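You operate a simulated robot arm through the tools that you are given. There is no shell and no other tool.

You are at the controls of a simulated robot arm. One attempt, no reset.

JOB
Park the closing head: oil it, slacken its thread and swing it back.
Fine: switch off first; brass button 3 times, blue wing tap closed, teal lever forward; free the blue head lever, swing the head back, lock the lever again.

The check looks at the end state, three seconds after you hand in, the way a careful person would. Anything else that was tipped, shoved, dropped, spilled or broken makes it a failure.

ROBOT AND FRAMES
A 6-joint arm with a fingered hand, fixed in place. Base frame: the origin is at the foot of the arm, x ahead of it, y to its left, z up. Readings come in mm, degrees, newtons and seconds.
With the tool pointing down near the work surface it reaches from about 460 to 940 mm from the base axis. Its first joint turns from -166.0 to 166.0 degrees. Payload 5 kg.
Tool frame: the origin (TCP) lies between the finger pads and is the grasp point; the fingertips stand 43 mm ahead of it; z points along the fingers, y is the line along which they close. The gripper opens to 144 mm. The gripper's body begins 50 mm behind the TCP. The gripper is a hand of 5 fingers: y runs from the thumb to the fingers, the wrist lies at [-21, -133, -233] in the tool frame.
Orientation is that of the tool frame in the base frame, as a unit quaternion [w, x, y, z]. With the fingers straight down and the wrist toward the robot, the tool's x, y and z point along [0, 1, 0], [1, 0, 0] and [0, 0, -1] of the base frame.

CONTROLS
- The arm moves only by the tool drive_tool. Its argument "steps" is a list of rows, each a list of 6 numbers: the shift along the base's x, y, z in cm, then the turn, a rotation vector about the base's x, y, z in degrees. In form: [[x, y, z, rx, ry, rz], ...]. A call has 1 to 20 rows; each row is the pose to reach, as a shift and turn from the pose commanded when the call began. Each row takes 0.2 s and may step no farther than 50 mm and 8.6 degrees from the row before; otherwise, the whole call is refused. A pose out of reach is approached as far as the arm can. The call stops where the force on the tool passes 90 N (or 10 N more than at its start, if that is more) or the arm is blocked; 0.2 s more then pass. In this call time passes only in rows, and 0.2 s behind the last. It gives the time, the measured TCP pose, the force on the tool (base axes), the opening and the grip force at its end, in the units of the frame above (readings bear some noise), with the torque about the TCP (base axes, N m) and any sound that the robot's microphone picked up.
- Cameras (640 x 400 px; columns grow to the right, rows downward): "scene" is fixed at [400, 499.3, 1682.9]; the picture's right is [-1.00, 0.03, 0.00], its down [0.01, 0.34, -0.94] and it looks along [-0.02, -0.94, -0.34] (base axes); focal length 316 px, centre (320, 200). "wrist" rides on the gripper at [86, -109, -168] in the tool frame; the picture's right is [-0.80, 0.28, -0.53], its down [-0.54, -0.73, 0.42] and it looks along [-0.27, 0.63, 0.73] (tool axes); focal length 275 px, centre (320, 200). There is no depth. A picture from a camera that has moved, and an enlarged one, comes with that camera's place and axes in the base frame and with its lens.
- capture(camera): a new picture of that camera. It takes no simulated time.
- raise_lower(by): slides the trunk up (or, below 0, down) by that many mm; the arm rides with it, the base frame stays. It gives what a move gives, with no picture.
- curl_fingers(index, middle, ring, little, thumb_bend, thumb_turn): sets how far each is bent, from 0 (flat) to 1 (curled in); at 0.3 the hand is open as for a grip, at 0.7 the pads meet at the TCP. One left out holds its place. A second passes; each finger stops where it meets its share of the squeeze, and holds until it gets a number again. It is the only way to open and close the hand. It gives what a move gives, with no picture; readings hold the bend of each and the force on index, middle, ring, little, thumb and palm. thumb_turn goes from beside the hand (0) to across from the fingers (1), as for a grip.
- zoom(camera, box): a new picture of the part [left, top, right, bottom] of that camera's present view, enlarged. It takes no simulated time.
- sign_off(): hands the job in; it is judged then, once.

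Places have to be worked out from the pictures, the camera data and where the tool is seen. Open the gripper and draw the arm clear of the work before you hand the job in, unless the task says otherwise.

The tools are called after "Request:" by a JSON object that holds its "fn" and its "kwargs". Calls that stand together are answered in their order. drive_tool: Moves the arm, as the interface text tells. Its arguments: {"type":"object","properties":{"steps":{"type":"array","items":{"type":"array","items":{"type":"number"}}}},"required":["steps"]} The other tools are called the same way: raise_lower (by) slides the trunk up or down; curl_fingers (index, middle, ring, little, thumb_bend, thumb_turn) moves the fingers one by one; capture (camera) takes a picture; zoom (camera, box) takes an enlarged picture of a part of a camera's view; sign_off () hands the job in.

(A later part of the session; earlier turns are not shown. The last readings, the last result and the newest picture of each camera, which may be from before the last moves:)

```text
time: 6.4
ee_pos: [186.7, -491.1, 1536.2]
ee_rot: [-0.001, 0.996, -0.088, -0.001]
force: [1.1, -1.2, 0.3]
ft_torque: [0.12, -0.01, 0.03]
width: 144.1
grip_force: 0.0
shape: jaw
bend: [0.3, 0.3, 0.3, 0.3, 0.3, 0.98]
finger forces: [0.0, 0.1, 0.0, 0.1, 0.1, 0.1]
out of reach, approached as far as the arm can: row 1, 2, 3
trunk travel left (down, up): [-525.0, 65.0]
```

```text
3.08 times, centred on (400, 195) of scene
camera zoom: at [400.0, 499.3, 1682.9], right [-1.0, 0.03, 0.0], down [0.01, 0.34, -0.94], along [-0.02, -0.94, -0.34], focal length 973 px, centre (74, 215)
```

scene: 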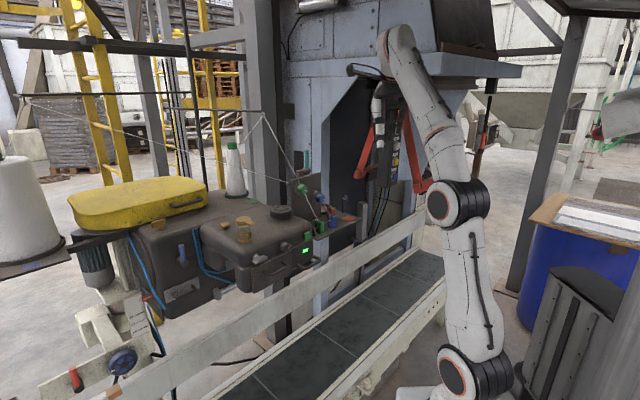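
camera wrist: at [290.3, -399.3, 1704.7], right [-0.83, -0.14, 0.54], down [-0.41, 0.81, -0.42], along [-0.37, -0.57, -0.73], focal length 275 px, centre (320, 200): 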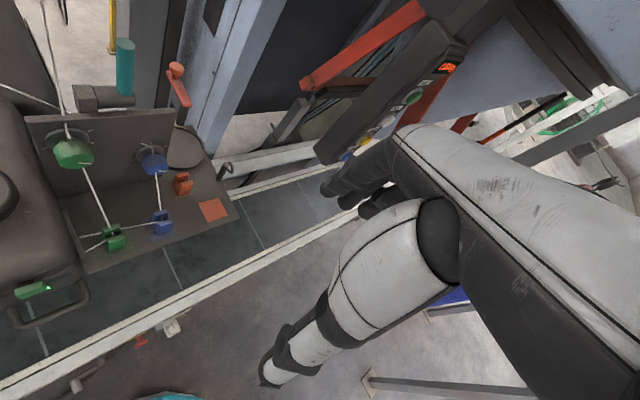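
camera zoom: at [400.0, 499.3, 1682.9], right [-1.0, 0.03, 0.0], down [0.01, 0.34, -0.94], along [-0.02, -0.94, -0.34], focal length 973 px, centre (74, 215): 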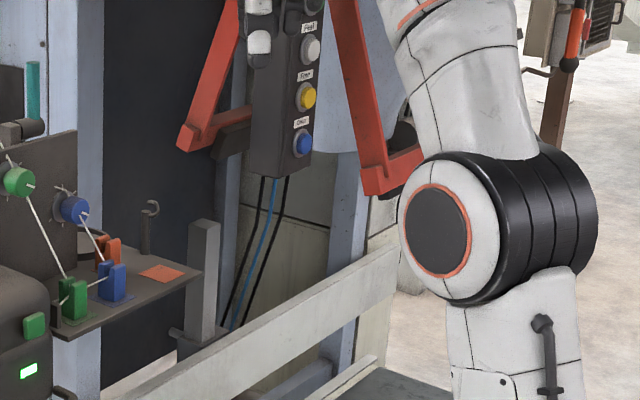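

The tap must be somewhere I cannot see from above. I'll bring the hand back toward the robot and turn it so the fingers point horizontally at the head. That levels the wrist camera for a look from lower down.

Request:
{"fn": "drive_tool", "kwargs": {"steps": [[1.2, 2, -1.1, -3.14, -6.88, -1.89], [2.4, 4, -2.2, -6.28, -13.77, -3.78], [3.6, 6, -3.3, -9.42, -20.65, -5.67], [4.8, 8, -4.4, -12.57, -27.53, -7.57], [6, 10, -5.5, -15.71, -34.42, -9.46], [7.2, 12, -6.6, -18.85, -41.3, -11.35], [8.4, 14, -7.7, -21.99, -48.18, -13.24], [9.6, 16, -8.8, -25.13, -55.07, -15.13], [10.8, 18, -9.9, -28.27, -61.95, -17.02], [12, 20, -11, -31.42, -68.83, -18.92], [13.2, 22, -12.1, -34.56, -75.72, -20.81], [14.3, 24, -13, -37.7, -82.6, -22.7]]}}

Request:
{"fn": "capture", "kwargs": {"camera": "wrist"}}

Request:
{"fn": "capture", "kwargs": {"camera": "scene"}}

```text
time: 7.9
ee_pos: [293.0, -423.5, 1382.7]
ee_rot: [0.065, 0.929, -0.205, 0.301]
force: [0.2, 0.0, -1.1]
ft_torque: [0.03, -0.06, 0.04]
width: 143.8
grip_force: 0.0
shape: jaw
bend: [0.3, 0.3, 0.3, 0.3, 0.3, 0.98]
finger forces: [0.1, 0.0, 0.0, 0.0, 0.0, 0.0]
trunk travel left (down, up): [-525.0, 65.0]
stopped in row 7: the arm was blocked; the commanded pose is now the measured one
```

```text
taken
camera wrist: at [310.2, -312.9, 1569.7], right [-0.99, 0.14, -0.04], down [0.13, 0.74, -0.66], along [-0.07, -0.66, -0.75], focal length 275 px, centre (320, 200)
```

wrist: 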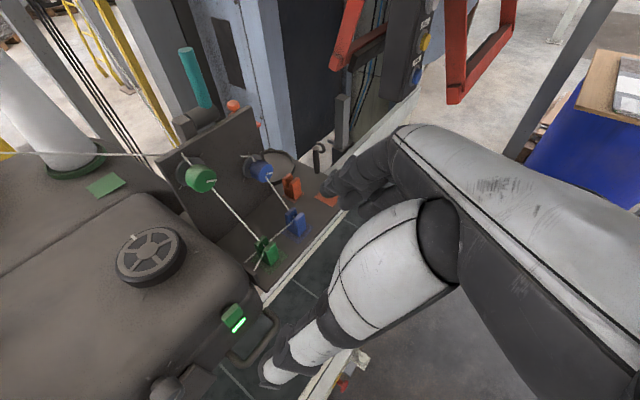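

```text
taken
```

scene: 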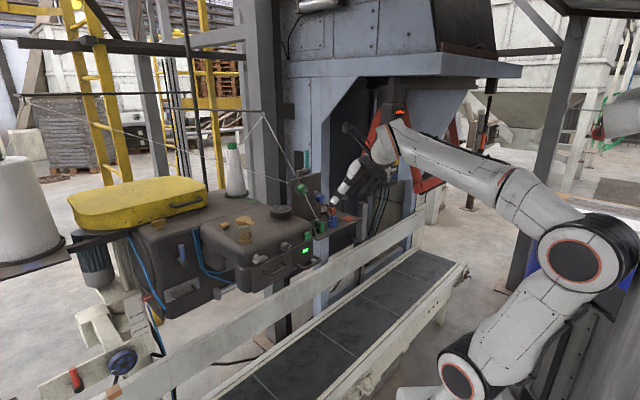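

The arm reports being blocked in row 7, although the force at the tool is near zero. I'll check whether the elbow is near the bin or barrel before moving anything.

Request:
{"fn": "zoom", "kwargs": {"camera": "scene", "box": [440, 160, 640, 400]}}

Request:
{"fn": "zoom", "kwargs": {"camera": "scene", "box": [320, 80, 480, 220]}}

```text
1.67 times, centred on (540, 280) of scene
camera zoom: at [400.0, 499.3, 1682.9], right [-1.0, 0.03, 0.0], down [0.01, 0.34, -0.94], along [-0.02, -0.94, -0.34], focal length 527 px, centre (-47, 67)
```

zoom: 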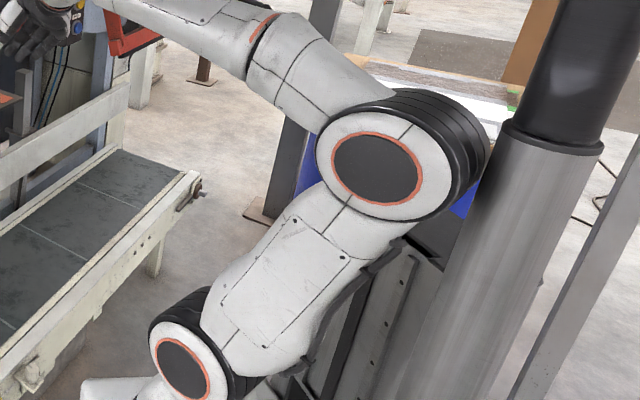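

```text
2.86 times, centred on (400, 150) of scene
camera zoom: at [400.0, 499.3, 1682.9], right [-1.0, 0.03, 0.0], down [0.01, 0.34, -0.94], along [-0.02, -0.94, -0.34], focal length 903 px, centre (91, 343)
```

zoom: 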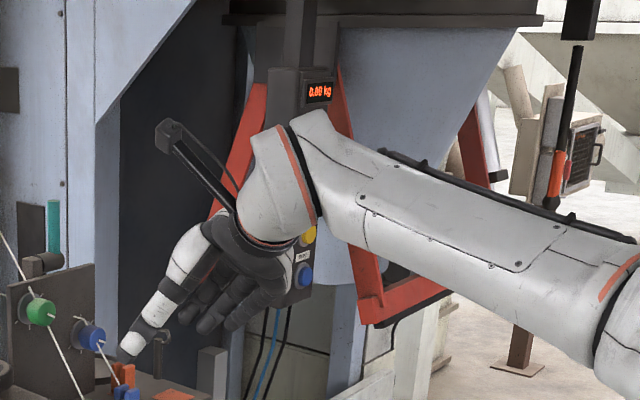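

The elbow swung back against the robot's own pillar, and nothing in the cell looks touched. I'll undo that and return to the natural posture (wrist toward the robot, fingers down) at around (300,-200,1500).

Request:
{"fn": "drive_tool", "kwargs": {"steps": [[0, 2, 1.5, -0.81, 3.41, 6.66], [0, 4, 3, -1.62, 6.82, 13.33], [0, 6, 4, -2.43, 10.23, 20], [0, 8, 5, -3.24, 13.64, 26.65], [0, 10, 6, -4.05, 17.05, 33.3], [0, 12, 7, -4.85, 20.45, 40], [0, 14, 8, -5.66, 23.86, 46.6], [0, 16, 9, -6.47, 27.27, 53.3], [0, 18, 10, -7.28, 30.68, 60], [0, 20, 11, -8.1, 34.1, 66.6], [0.7, 22.3, 11.7, -8.9, 37.5, 73.3]]}}

Request:
{"fn": "capture", "kwargs": {"camera": "scene"}}

```text
time: 10.3
ee_pos: [299.3, -200.0, 1499.7]
ee_rot: [-0.002, 0.901, 0.434, -0.001]
force: [-1.0, 0.7, -1.0]
ft_torque: [-0.03, -0.06, 0.0]
width: 144.0
grip_force: 0.0
shape: jaw
bend: [0.3, 0.3, 0.3, 0.3, 0.3, 0.98]
finger forces: [0.0, 0.0, 0.0, 0.0, 0.1, 0.0]
trunk travel left (down, up): [-525.0, 65.0]
```

```text
taken
```

scene: 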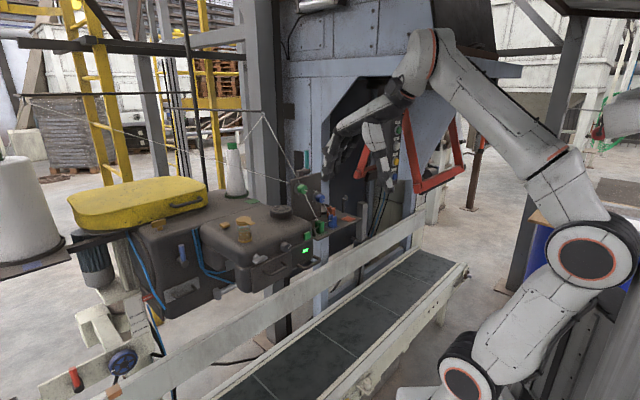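

Back in a good posture. I'll tilt the hand forward in small steps, staying above the head, to level the wrist camera.

Request:
{"fn": "drive_tool", "kwargs": {"steps": [[2, -2, -2, -3.1, -3.9, 0], [4, -4, -4, -6.3, -7.8, 0], [6, -6, -6, -9.4, -11.6, 0], [8, -7, -8, -12.6, -15.5, 0], [10, -8.5, -9, -15.7, -19.4, 0], [12, -10, -10, -18.9, -23.3, 0], [12, -10, -10, -22, -27.2, 0]]}}

Request:
{"fn": "capture", "kwargs": {"camera": "wrist"}}

Request:
{"fn": "capture", "kwargs": {"camera": "scene"}}

```text
time: 11.4
ee_pos: [419.2, -312.1, 1355.4]
ee_rot: [0.122, 0.895, 0.423, 0.069]
force: [-0.3, 0.2, 0.1]
ft_torque: [0.01, 0.02, 0.0]
width: 143.7
grip_force: 0.1
shape: jaw
bend: [0.3, 0.3, 0.3, 0.3, 0.3, 0.98]
finger forces: [0.0, 0.0, 0.0, 0.1, 0.0, 0.0]
trunk travel left (down, up): [-525.0, 65.0]
stopped in row 5: the arm was blocked; the commanded pose is now the measured one
```

```text
taken
camera wrist: at [353.6, -150.4, 1489.0], right [-0.42, -0.7, 0.58], down [-0.78, -0.04, -0.62], along [0.46, -0.71, -0.53], focal length 275 px, centre (320, 200)
```

wrist: 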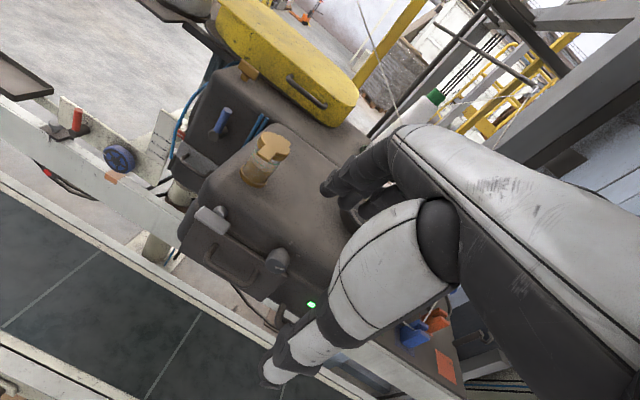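

```text
taken
```

scene: 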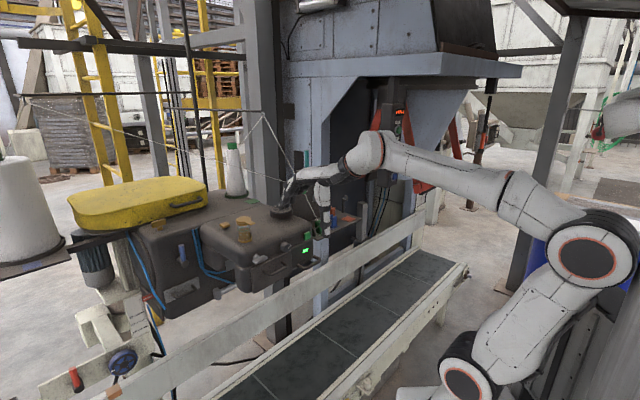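

The elbow is blocked by the pillar again. Lowering the trunk should unfold the arm, but first I'll zoom in on this view.

Request:
{"fn": "zoom", "kwargs": {"camera": "wrist", "box": [90, 60, 290, 200]}}

Request:
{"fn": "zoom", "kwargs": {"camera": "wrist", "box": [130, 190, 330, 330]}}

Request:
{"fn": "zoom", "kwargs": {"camera": "wrist", "box": [320, 0, 560, 140]}}

Request:
{"fn": "zoom", "kwargs": {"camera": "wrist", "box": [0, 60, 160, 220]}}

```text
2.86 times, centred on (190, 130) of wrist
camera zoom: at [353.6, -150.4, 1489.0], right [-0.42, -0.7, 0.58], down [-0.78, -0.04, -0.62], along [0.46, -0.71, -0.53], focal length 786 px, centre (691, 400)
```

zoom: 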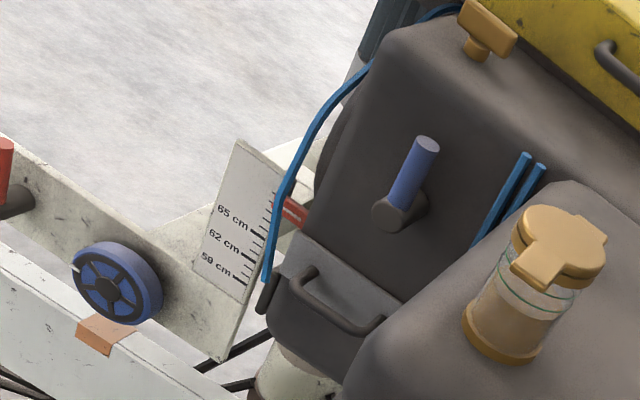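

```text
2.86 times, centred on (230, 260) of wrist
camera zoom: at [353.6, -150.4, 1489.0], right [-0.42, -0.7, 0.58], down [-0.78, -0.04, -0.62], along [0.46, -0.71, -0.53], focal length 786 px, centre (577, 29)
```

zoom: 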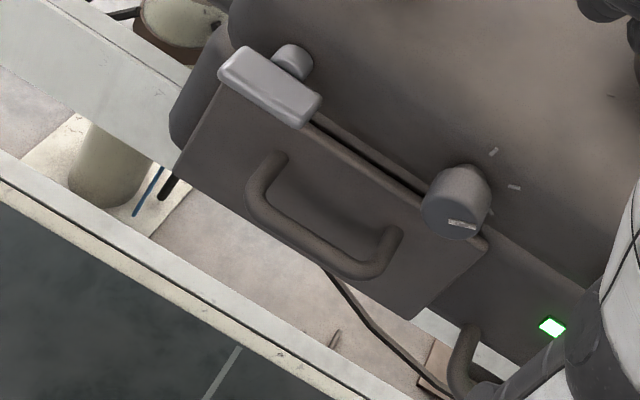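

```text
2.67 times, centred on (440, 70) of wrist
camera zoom: at [353.6, -150.4, 1489.0], right [-0.42, -0.7, 0.58], down [-0.78, -0.04, -0.62], along [0.46, -0.71, -0.53], focal length 734 px, centre (0, 547)
```

zoom: 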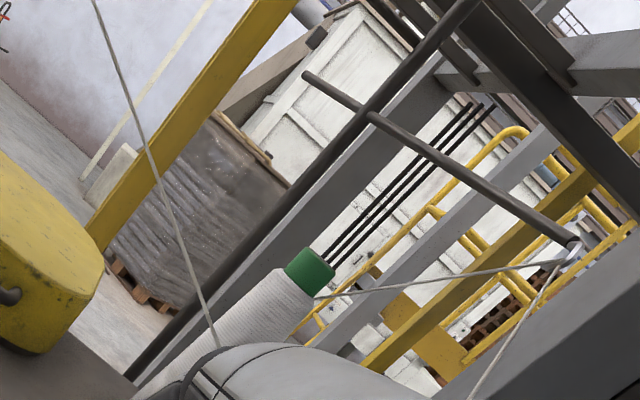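

```text
2.50 times, centred on (80, 140) of wrist
camera zoom: at [353.6, -150.4, 1489.0], right [-0.42, -0.7, 0.58], down [-0.78, -0.04, -0.62], along [0.46, -0.71, -0.53], focal length 688 px, centre (920, 350)
```

zoom: 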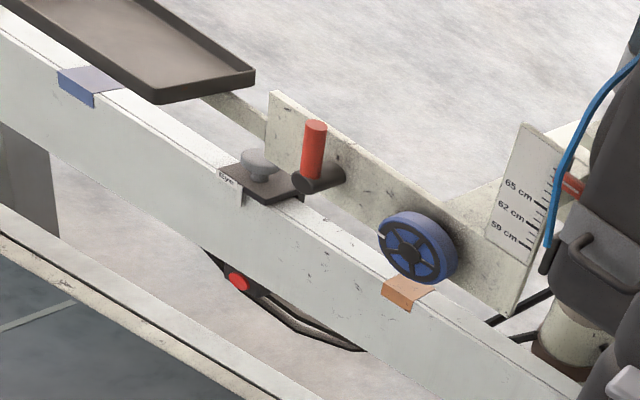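

Still no blue wing tap. I'll check the far lower-left of the scene and the wrist view's edges.

Request:
{"fn": "zoom", "kwargs": {"camera": "scene", "box": [0, 230, 130, 400]}}

Request:
{"fn": "zoom", "kwargs": {"camera": "wrist", "box": [0, 0, 220, 120]}}

Request:
{"fn": "zoom", "kwargs": {"camera": "wrist", "box": [380, 280, 640, 400]}}

Request:
{"fn": "zoom", "kwargs": {"camera": "scene", "box": [0, 0, 280, 180]}}

```text
2.35 times, centred on (65, 315) of scene
camera zoom: at [400.0, 499.3, 1682.9], right [-1.0, 0.03, 0.0], down [0.01, 0.34, -0.94], along [-0.02, -0.94, -0.34], focal length 744 px, centre (920, -71)
```

zoom: 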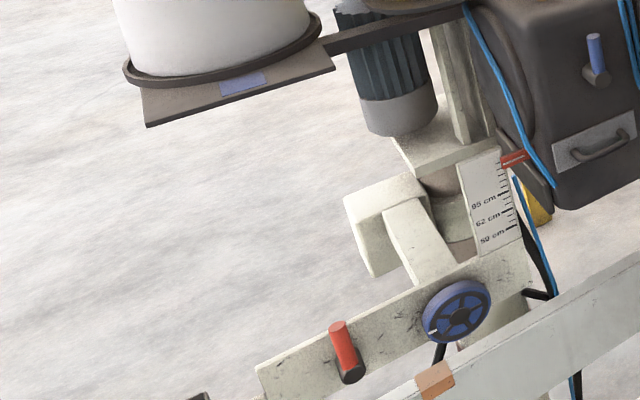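

```text
2.91 times, centred on (110, 60) of wrist
camera zoom: at [353.6, -150.4, 1489.0], right [-0.42, -0.7, 0.58], down [-0.78, -0.04, -0.62], along [0.46, -0.71, -0.53], focal length 801 px, centre (931, 607)
```

zoom: 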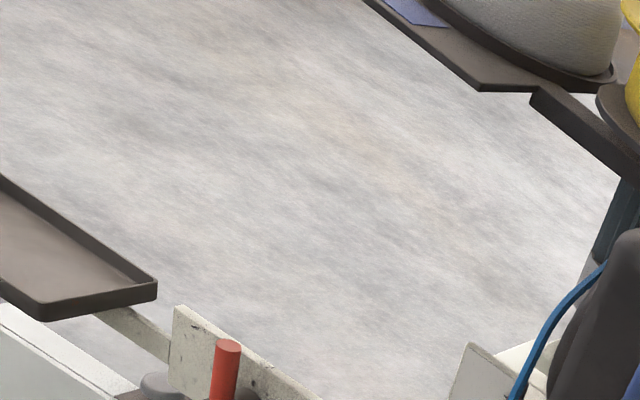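

```text
2.46 times, centred on (510, 340) of wrist
camera zoom: at [353.6, -150.4, 1489.0], right [-0.42, -0.7, 0.58], down [-0.78, -0.04, -0.62], along [0.46, -0.71, -0.53], focal length 678 px, centre (-148, -145)
```

zoom: 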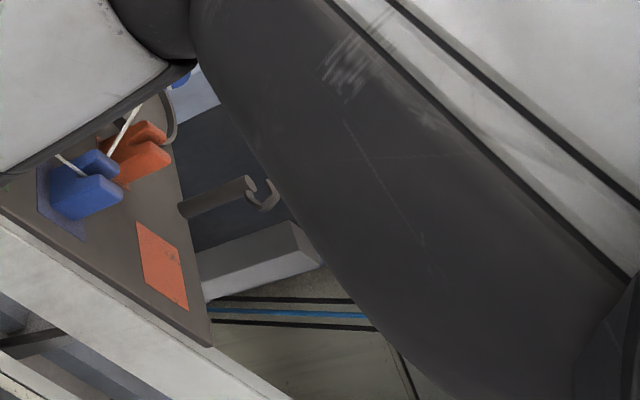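

```text
2.22 times, centred on (140, 90) of scene
camera zoom: at [400.0, 499.3, 1682.9], right [-1.0, 0.03, 0.0], down [0.01, 0.34, -0.94], along [-0.02, -0.94, -0.34], focal length 703 px, centre (720, 444)
```

zoom: 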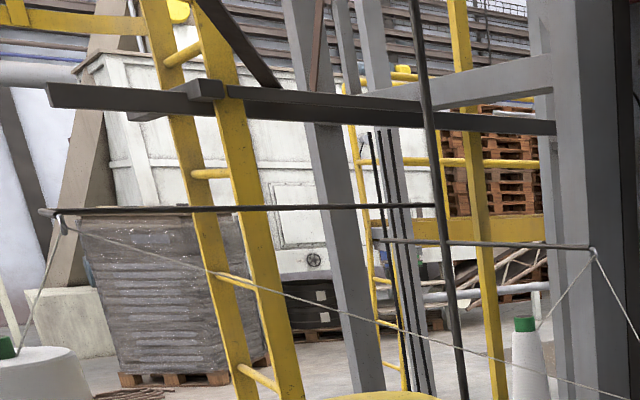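

I'll look closer at the block at the end of the silver cylinder and at the underside of the head.

Request:
{"fn": "zoom", "kwargs": {"camera": "scene", "box": [195, 260, 245, 300]}}

Request:
{"fn": "zoom", "kwargs": {"camera": "scene", "box": [220, 235, 270, 275]}}

Request:
{"fn": "zoom", "kwargs": {"camera": "scene", "box": [270, 190, 320, 230]}}

```text
10.00 times, centred on (220, 280) of scene
camera zoom: at [400.0, 499.3, 1682.9], right [-1.0, 0.03, 0.0], down [0.01, 0.34, -0.94], along [-0.02, -0.94, -0.34], focal length 3162 px, centre (1320, -600)
```

zoom: 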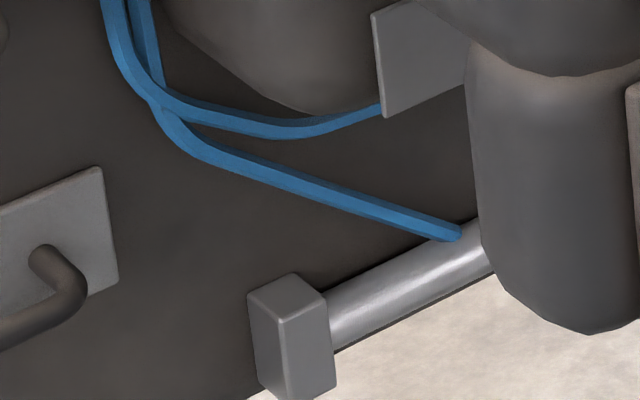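

```text
10.00 times, centred on (245, 255) of scene
camera zoom: at [400.0, 499.3, 1682.9], right [-1.0, 0.03, 0.0], down [0.01, 0.34, -0.94], along [-0.02, -0.94, -0.34], focal length 3162 px, centre (1070, -350)
```

zoom: 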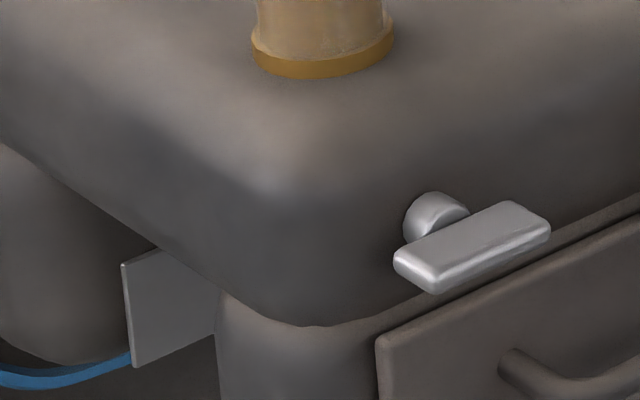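

```text
10.00 times, centred on (295, 210) of scene
camera zoom: at [400.0, 499.3, 1682.9], right [-1.0, 0.03, 0.0], down [0.01, 0.34, -0.94], along [-0.02, -0.94, -0.34], focal length 3162 px, centre (570, 100)
```

zoom: 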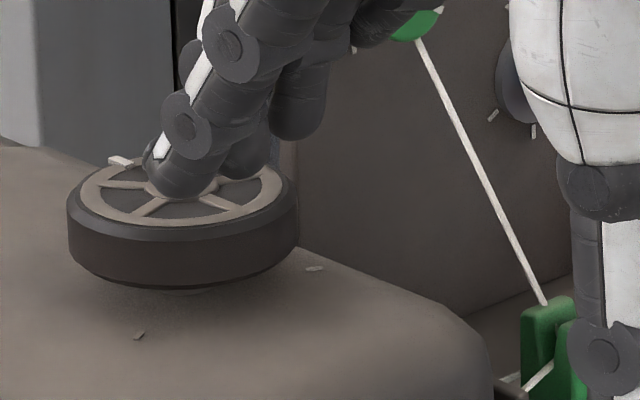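

I'll go around to the right side at moderate height, clear of the tension table, to look left past the plate at the right flank and underside of the head.

Request:
{"fn": "drive_tool", "kwargs": {"steps": [[-3, 2, 3, 1.44, 2.9, 3.46], [-6, 3, 6, 2.88, 5.8, 6.92], [-9, 3, 9, 4.32, 8.7, 10.4], [-12, 1, 11, 5.76, 11.6, 13.8], [-15, -2, 11, 7.2, 14.5, 17.3], [-17, -6, 11, 7.2, 14.5, 17.3], [-19, -10, 11, 7.2, 14.5, 17.3], [-20, -14.5, 10, 7.2, 14.5, 17.3], [-21, -19, 9, 7.2, 14.5, 17.3], [-21, -23.5, 7, 7.2, 14.5, 17.3], [-21, -28, 5, 7.2, 14.5, 17.3], [-21, -32, 4, 7.2, 14.5, 17.3]]}}

Request:
{"fn": "capture", "kwargs": {"camera": "wrist"}}

Request:
{"fn": "capture", "kwargs": {"camera": "scene"}}

```text
time: 14.1
ee_pos: [208.6, -613.6, 1382.1]
ee_rot: [0.002, 0.829, 0.559, 0.0]
force: [-0.3, 0.0, 0.3]
ft_torque: [0.02, -0.03, -0.03]
width: 144.1
grip_force: 0.1
shape: jaw
bend: [0.3, 0.3, 0.3, 0.3, 0.3, 0.98]
finger forces: [0.0, 0.0, 0.1, 0.0, 0.0, 0.0]
out of reach, approached as far as the arm can: row 12
trunk travel left (down, up): [-525.0, 65.0]
```

```text
taken
camera wrist: at [139.3, -493.5, 1549.6], right [-0.04, -0.84, 0.54], down [-0.88, -0.23, -0.42], along [0.48, -0.48, -0.73], focal length 275 px, centre (320, 200)
```

wrist: 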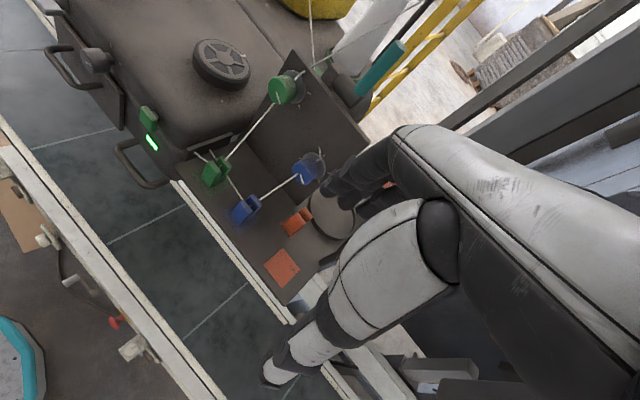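

```text
taken
```

scene: 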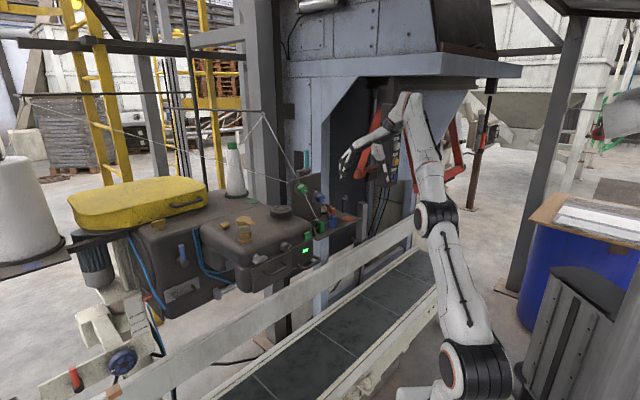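

Request:
{"fn": "zoom", "kwargs": {"camera": "wrist", "box": [200, 0, 420, 140]}}

Request:
{"fn": "zoom", "kwargs": {"camera": "wrist", "box": [160, 60, 360, 320]}}

Request:
{"fn": "zoom", "kwargs": {"camera": "wrist", "box": [30, 0, 210, 200]}}

Request:
{"fn": "zoom", "kwargs": {"camera": "wrist", "box": [300, 300, 520, 400]}}

```text
2.86 times, centred on (310, 70) of wrist
camera zoom: at [139.3, -493.5, 1549.6], right [-0.04, -0.84, 0.54], down [-0.88, -0.23, -0.42], along [0.48, -0.48, -0.73], focal length 786 px, centre (349, 571)
```

zoom: 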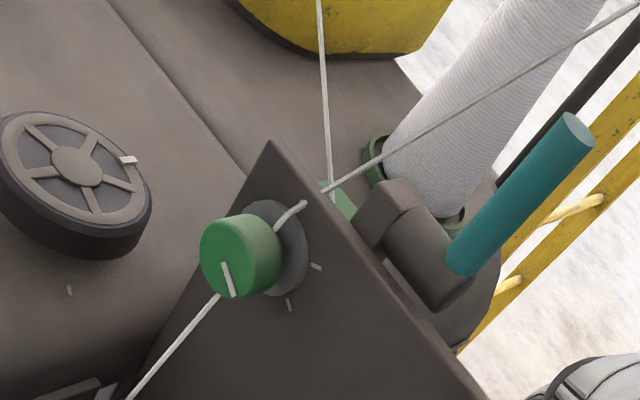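

```text
1.54 times, centred on (260, 190) of wrist
camera zoom: at [139.3, -493.5, 1549.6], right [-0.04, -0.84, 0.54], down [-0.88, -0.23, -0.42], along [0.48, -0.48, -0.73], focal length 424 px, centre (412, 215)
```

zoom: 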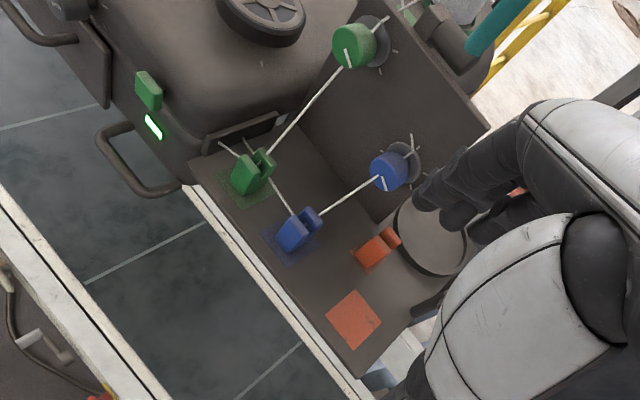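

```text
2.00 times, centred on (120, 100) of wrist
camera zoom: at [139.3, -493.5, 1549.6], right [-0.04, -0.84, 0.54], down [-0.88, -0.23, -0.42], along [0.48, -0.48, -0.73], focal length 551 px, centre (720, 400)
```

zoom: 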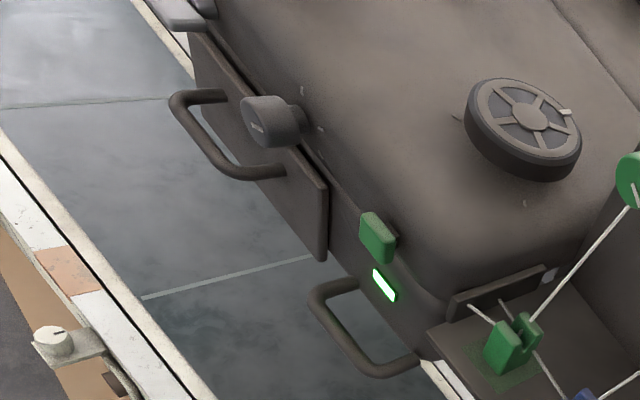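

```text
2.91 times, centred on (410, 350) of wrist
camera zoom: at [139.3, -493.5, 1549.6], right [-0.04, -0.84, 0.54], down [-0.88, -0.23, -0.42], along [0.48, -0.48, -0.73], focal length 801 px, centre (58, -236)
```

zoom: 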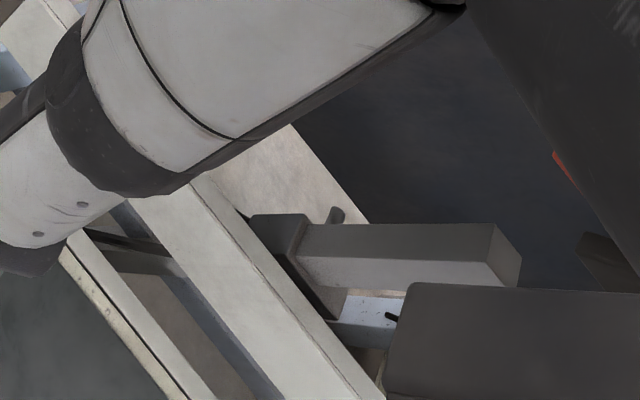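

No tap on the right side either. I'll pull back in front of the head and lower the trunk so the camera can look under and along the front.

Request:
{"fn": "drive_tool", "kwargs": {"steps": [[0, 4, 2, 0, 0, 0], [0, 8, 4, 0, 0, 0], [0, 12.5, 6, 0, 0, -2], [1, 17, 7, 0, 0, -4], [2, 21, 8, 0, 0, -6], [4, 25, 9, 0, 0, -8], [6, 29, 9.5, 0, 0, -11], [8, 33, 10, 0, 0, -14], [9, 36, 10, 0, 0, -17], [9, 38, 10, 0, 0, -17]]}}

Request:
{"fn": "raise_lower", "kwargs": {"by": -300}}

Request:
{"fn": "capture", "kwargs": {"camera": "wrist"}}

Request:
{"fn": "capture", "kwargs": {"camera": "scene"}}

```text
time: 16.2
ee_pos: [303.3, -234.2, 1479.0]
ee_rot: [0.001, 0.903, 0.43, -0.001]
force: [0.9, -2.2, -0.4]
ft_torque: [0.17, 0.09, 0.0]
width: 144.0
grip_force: 0.0
shape: jaw
bend: [0.3, 0.3, 0.3, 0.3, 0.3, 0.98]
finger forces: [0.1, 0.0, 0.0, 0.0, 0.1, 0.1]
out of reach, approached as far as the arm can: row 1, 2, 3, 4, 5
trunk travel left (down, up): [-525.0, 65.0]
```

```text
time: 19.2
ee_pos: [302.8, -231.9, 1180.6]
ee_rot: [0.001, 0.903, 0.43, 0.001]
force: [-0.1, 0.6, 0.3]
ft_torque: [0.0, 0.03, 0.03]
width: 144.0
grip_force: 0.1
shape: jaw
bend: [0.3, 0.3, 0.3, 0.3, 0.3, 0.98]
finger forces: [0.0, 0.0, 0.1, 0.0, 0.0, 0.0]
trunk travel left (down, up): [-225.0, 365.0]
```

```text
taken
camera wrist: at [271.9, -97.1, 1347.6], right [-0.28, -0.8, 0.54], down [-0.91, 0.03, -0.42], along [0.32, -0.6, -0.73], focal length 275 px, centre (320, 200)
```

wrist: 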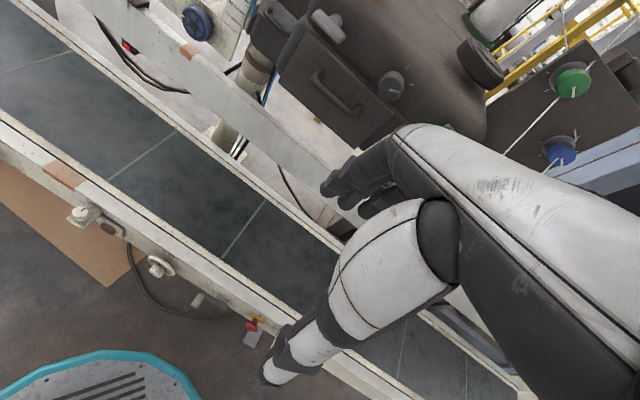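

```text
taken
```

scene: 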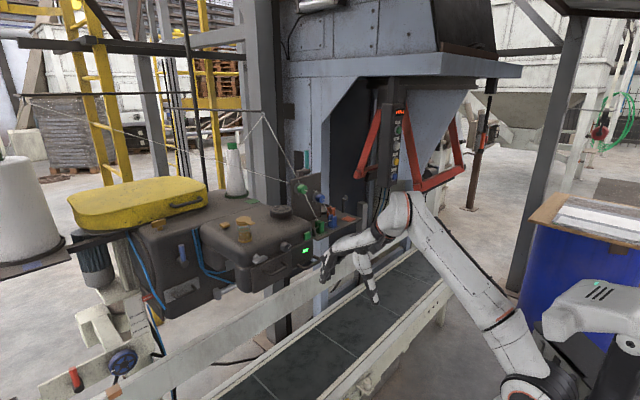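

Now the camera is lower. I'll zoom here, then tilt the hand forward to level the view.

Request:
{"fn": "zoom", "kwargs": {"camera": "wrist", "box": [180, 0, 380, 140]}}

Request:
{"fn": "zoom", "kwargs": {"camera": "wrist", "box": [440, 0, 640, 140]}}

Request:
{"fn": "drive_tool", "kwargs": {"steps": [[0, 0, 0, -3.1, -3.9, 0], [0, 0, 0, -6.3, -7.8, 0], [0, 0, 0, -9.4, -11.6, 0], [0, 0, 0, -12.6, -15.5, 0], [0, 0, 0, -15.7, -19.4, 0], [0, 0, 0, -18.9, -23.3, 0], [0, 0, 0, -22, -27.2, 0], [0, 0, 0, -25.2, -31.1, 0]]}}

Request:
{"fn": "capture", "kwargs": {"camera": "wrist"}}

```text
2.86 times, centred on (280, 70) of wrist
camera zoom: at [271.9, -97.1, 1347.6], right [-0.28, -0.8, 0.54], down [-0.91, 0.03, -0.42], along [0.32, -0.6, -0.73], focal length 786 px, centre (434, 571)
```

zoom: 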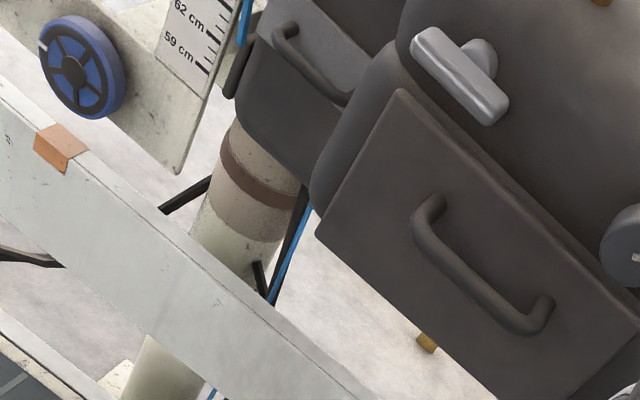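

```text
2.86 times, centred on (540, 70) of wrist
camera zoom: at [271.9, -97.1, 1347.6], right [-0.28, -0.8, 0.54], down [-0.91, 0.03, -0.42], along [0.32, -0.6, -0.73], focal length 786 px, centre (-309, 571)
```

zoom: 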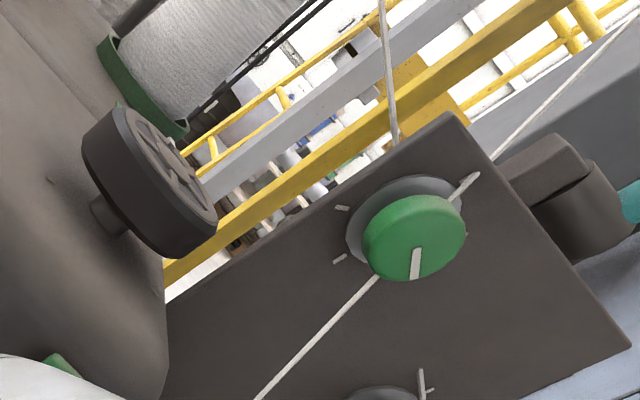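

```text
time: 20.1
ee_pos: [339.3, -278.2, 1118.1]
ee_rot: [0.03, 0.9, 0.432, 0.043]
force: [-0.4, 0.7, 0.6]
ft_torque: [-0.04, 0.01, -0.07]
width: 143.8
grip_force: 0.1
shape: jaw
bend: [0.3, 0.3, 0.3, 0.3, 0.3, 0.98]
finger forces: [0.0, 0.0, 0.0, 0.0, 0.0, 0.0]
trunk travel left (down, up): [-225.0, 365.0]
stopped in row 4: the arm was blocked; the commanded pose is now the measured one
```

```text
taken
camera wrist: at [289.2, -140.8, 1280.2], right [-0.33, -0.79, 0.51], down [-0.86, 0.02, -0.52], along [0.4, -0.61, -0.69], focal length 275 px, centre (320, 200)
```

wrist: 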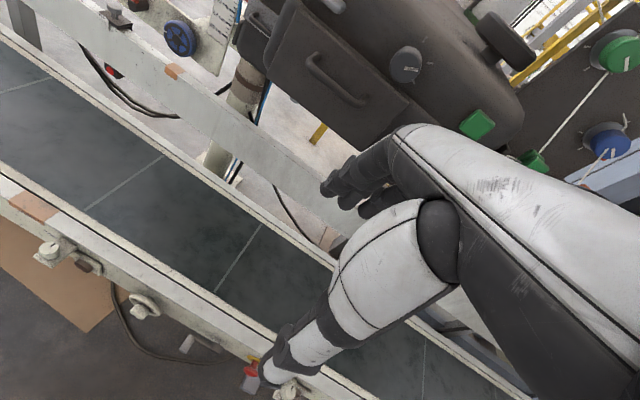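

The elbow geometry is worse with the trunk low. The folded elbow swings back, so a high trunk keeps it up and forward. I'll raise the trunk back to the top, which moves the hand straight up about 180 mm in front of the head's face.

Request:
{"fn": "raise_lower", "kwargs": {"by": 200}}

Request:
{"fn": "raise_lower", "kwargs": {"by": 165}}

Request:
{"fn": "capture", "kwargs": {"camera": "scene"}}

Request:
{"fn": "capture", "kwargs": {"camera": "wrist"}}

```text
time: 22.2
ee_pos: [338.6, -278.8, 1316.8]
ee_rot: [0.029, 0.9, 0.433, 0.044]
force: [0.3, -0.4, 0.3]
ft_torque: [-0.03, -0.03, -0.01]
width: 143.8
grip_force: 0.1
shape: jaw
bend: [0.3, 0.3, 0.3, 0.3, 0.3, 0.98]
finger forces: [0.0, 0.0, 0.1, 0.0, 0.1, 0.1]
trunk travel left (down, up): [-425.0, 165.0]
```

```text
time: 24.1
ee_pos: [338.7, -278.9, 1482.4]
ee_rot: [0.029, 0.9, 0.433, 0.044]
force: [-0.5, -0.6, -0.8]
ft_torque: [0.01, 0.0, -0.02]
width: 144.0
grip_force: 0.2
shape: jaw
bend: [0.3, 0.3, 0.3, 0.3, 0.3, 0.98]
finger forces: [0.1, 0.1, 0.1, 0.0, 0.0, 0.1]
trunk travel left (down, up): [-590.0, 0.0]
```

```text
taken
```

scene: 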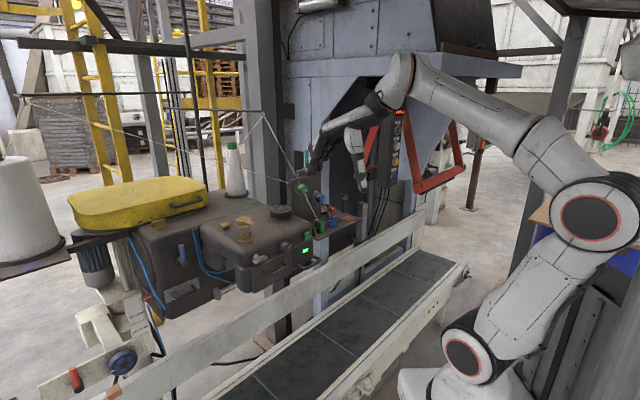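

```text
taken
camera wrist: at [289.3, -141.0, 1645.0], right [-0.33, -0.79, 0.51], down [-0.86, 0.02, -0.52], along [0.4, -0.61, -0.69], focal length 275 px, centre (320, 200)
```

wrist: 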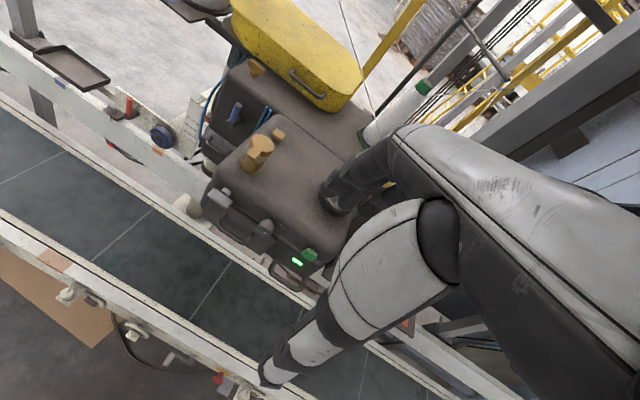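

I'll zoom into the body's lower-left corner where the blue hose ends, and the surroundings.

Request:
{"fn": "zoom", "kwargs": {"camera": "wrist", "box": [170, 60, 270, 180]}}

Request:
{"fn": "zoom", "kwargs": {"camera": "wrist", "box": [330, 0, 480, 130]}}

Request:
{"fn": "zoom", "kwargs": {"camera": "scene", "box": [145, 285, 185, 325]}}

Request:
{"fn": "zoom", "kwargs": {"camera": "scene", "box": [320, 170, 400, 230]}}

```text
3.33 times, centred on (220, 120) of wrist
camera zoom: at [289.3, -141.0, 1645.0], right [-0.33, -0.79, 0.51], down [-0.86, 0.02, -0.52], along [0.4, -0.61, -0.69], focal length 918 px, centre (653, 467)
```

zoom: 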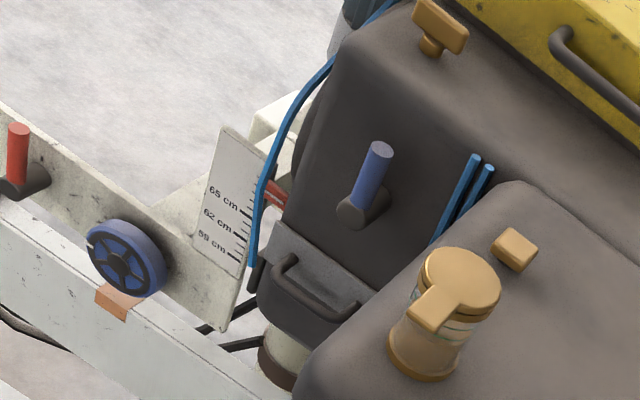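

```text
3.08 times, centred on (405, 65) of wrist
camera zoom: at [289.3, -141.0, 1645.0], right [-0.33, -0.79, 0.51], down [-0.86, 0.02, -0.52], along [0.4, -0.61, -0.69], focal length 847 px, centre (58, 615)
```

zoom: 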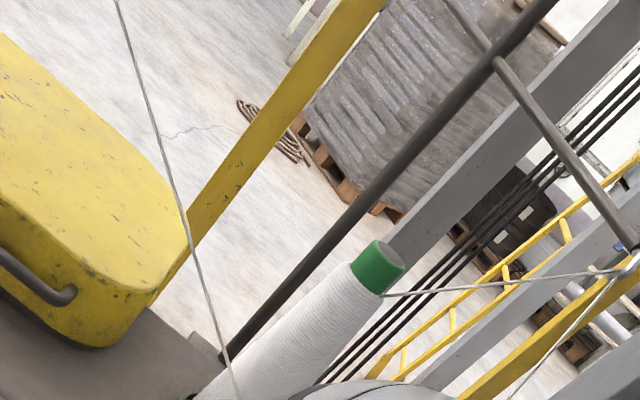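

```text
10.00 times, centred on (165, 305) of scene
camera zoom: at [400.0, 499.3, 1682.9], right [-1.0, 0.03, 0.0], down [0.01, 0.34, -0.94], along [-0.02, -0.94, -0.34], focal length 3162 px, centre (1870, -850)
```

zoom: 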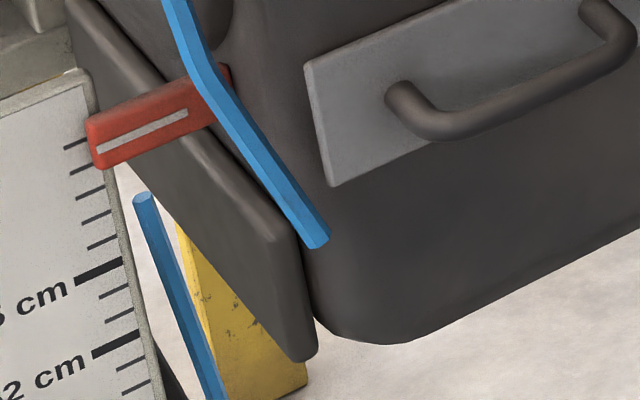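

```text
6.67 times, centred on (360, 200) of scene
camera zoom: at [400.0, 499.3, 1682.9], right [-1.0, 0.03, 0.0], down [0.01, 0.34, -0.94], along [-0.02, -0.94, -0.34], focal length 2108 px, centre (53, 200)
```

zoom: 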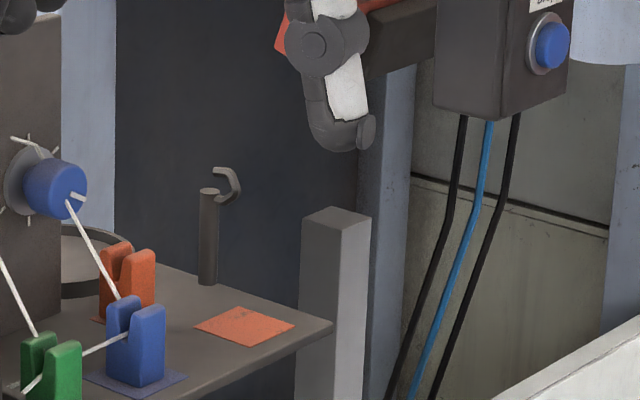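

I'll move over to the left-front, lower down, to look under the head and along the left side.

Request:
{"fn": "drive_tool", "kwargs": {"steps": [[1.8, 3.8, -0.5, 0, 0, 0], [3.6, 7.6, -1, 0, 0, 0], [5.4, 11.4, -1.5, 0, 0, 0], [7.2, 15.2, -2, 0, 0, 0], [9, 19, -2.5, 0, 0, 0], [11, 23, -3, 0, 0, 0], [13.2, 25.1, -5.1, 0, 0, 0], [15.4, 27.2, -7.2, 0, 0, 0], [17.6, 29.3, -9.3, 0, 0, 0], [19.8, 31.4, -11.4, 0, 0, 0], [22, 33.5, -13.5, 0, 0, 0], [24, 36, -16, 0, 0, 0], [26, 38, -19, 0, 0, 0], [26, 38, -23, 0, 0, 0], [26, 38, -27, 0, 0, 0], [26, 38, -31, 0, 0, 0], [26, 38, -35, 0, 0, 0]]}}

Request:
{"fn": "capture", "kwargs": {"camera": "wrist"}}

Request:
{"fn": "capture", "kwargs": {"camera": "scene"}}

```text
time: 27.7
ee_pos: [601.6, 101.3, 1133.3]
ee_rot: [0.03, 0.9, 0.432, 0.044]
force: [-0.1, -0.8, -0.8]
ft_torque: [-0.01, 0.05, -0.01]
width: 144.0
grip_force: 0.0
shape: jaw
bend: [0.3, 0.3, 0.3, 0.3, 0.3, 0.97]
finger forces: [0.0, 0.0, 0.0, 0.0, 0.1, 0.1]
trunk travel left (down, up): [-590.0, 0.0]
```

```text
taken
camera wrist: at [552.3, 239.5, 1294.5], right [-0.33, -0.79, 0.51], down [-0.86, 0.02, -0.52], along [0.4, -0.61, -0.68], focal length 275 px, centre (320, 200)
```

wrist: 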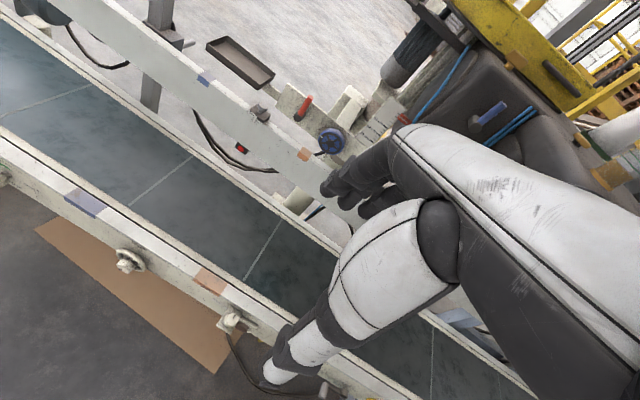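

```text
taken
```

scene: 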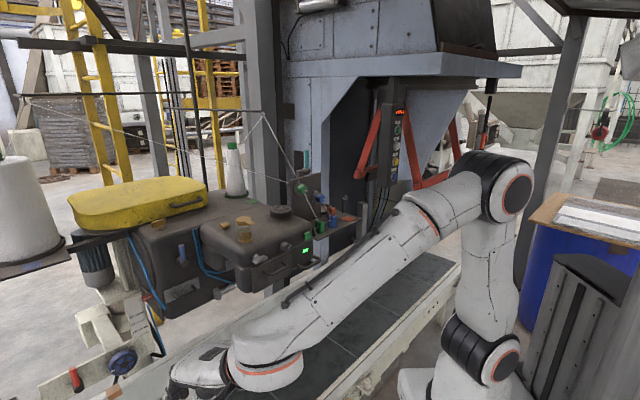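

The elbow is up and forward now, so the arm moves freely. I'll yaw right and tilt forward to look at the head's underside and left side.

Request:
{"fn": "drive_tool", "kwargs": {"steps": [[0, 0, 0, -4.2, -2.8, -5.7], [0, 0, 0, -8.5, -5.6, -11.4], [0, 0, 0, -12.7, -8.4, -17.1], [0, 0, 0, -16.9, -11.2, -22.8], [0, 0, 0, -21.2, -14, -28.5], [0, 0, 0, -25.4, -16.8, -34.2]]}}

Request:
{"fn": "capture", "kwargs": {"camera": "wrist"}}

```text
time: 29.1
ee_pos: [599.1, 101.7, 1132.3]
ee_rot: [0.297, 0.942, 0.142, 0.068]
force: [0.1, -0.1, 1.2]
ft_torque: [0.02, -0.03, 0.02]
width: 144.2
grip_force: 0.0
shape: jaw
bend: [0.3, 0.3, 0.3, 0.3, 0.3, 0.97]
finger forces: [0.1, 0.0, 0.0, 0.0, 0.1, 0.1]
trunk travel left (down, up): [-590.0, 0.0]
```

```text
taken
camera wrist: at [619.8, 304.6, 1211.0], right [-0.81, -0.18, 0.57], down [-0.59, 0.17, -0.79], along [0.04, -0.97, -0.25], focal length 275 px, centre (320, 200)
```

wrist: 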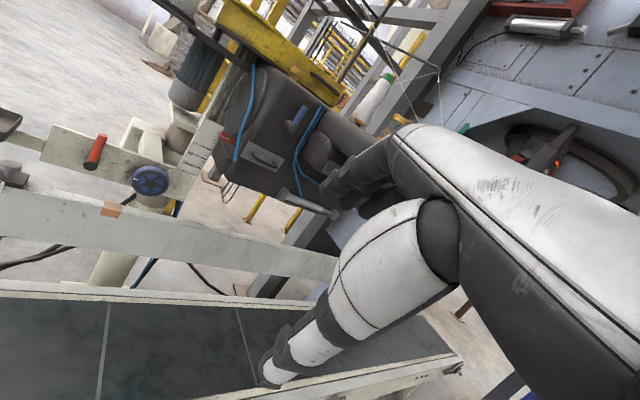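

Request:
{"fn": "zoom", "kwargs": {"camera": "wrist", "box": [180, 60, 380, 240]}}

Request:
{"fn": "zoom", "kwargs": {"camera": "wrist", "box": [160, 180, 360, 320]}}

Request:
{"fn": "zoom", "kwargs": {"camera": "wrist", "box": [400, 0, 640, 180]}}

```text
2.22 times, centred on (280, 150) of wrist
camera zoom: at [619.8, 304.6, 1211.0], right [-0.81, -0.18, 0.57], down [-0.59, 0.17, -0.79], along [0.04, -0.97, -0.25], focal length 612 px, centre (409, 311)
```

zoom: 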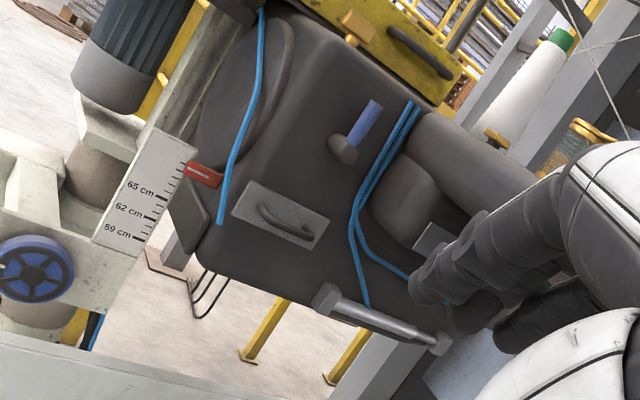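

```text
2.86 times, centred on (260, 250) of wrist
camera zoom: at [619.8, 304.6, 1211.0], right [-0.81, -0.18, 0.57], down [-0.59, 0.17, -0.79], along [0.04, -0.97, -0.25], focal length 786 px, centre (491, 57)
```

zoom: 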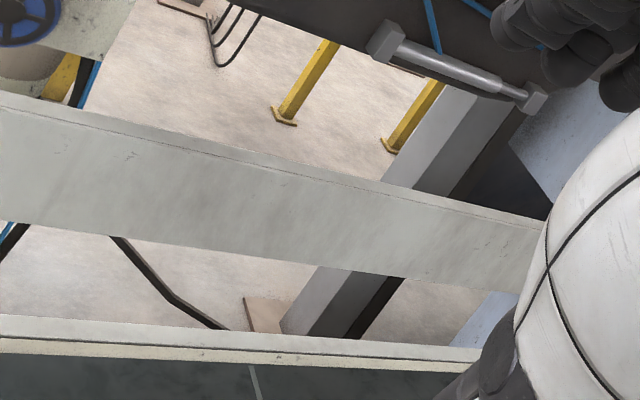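

```text
2.22 times, centred on (520, 90) of wrist
camera zoom: at [619.8, 304.6, 1211.0], right [-0.81, -0.18, 0.57], down [-0.59, 0.17, -0.79], along [0.04, -0.97, -0.25], focal length 612 px, centre (-124, 444)
```

zoom: 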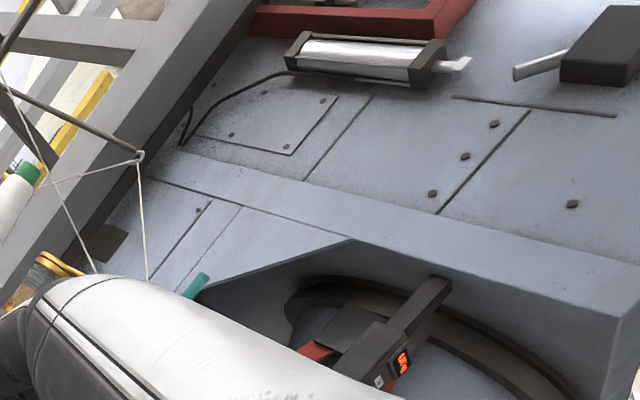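

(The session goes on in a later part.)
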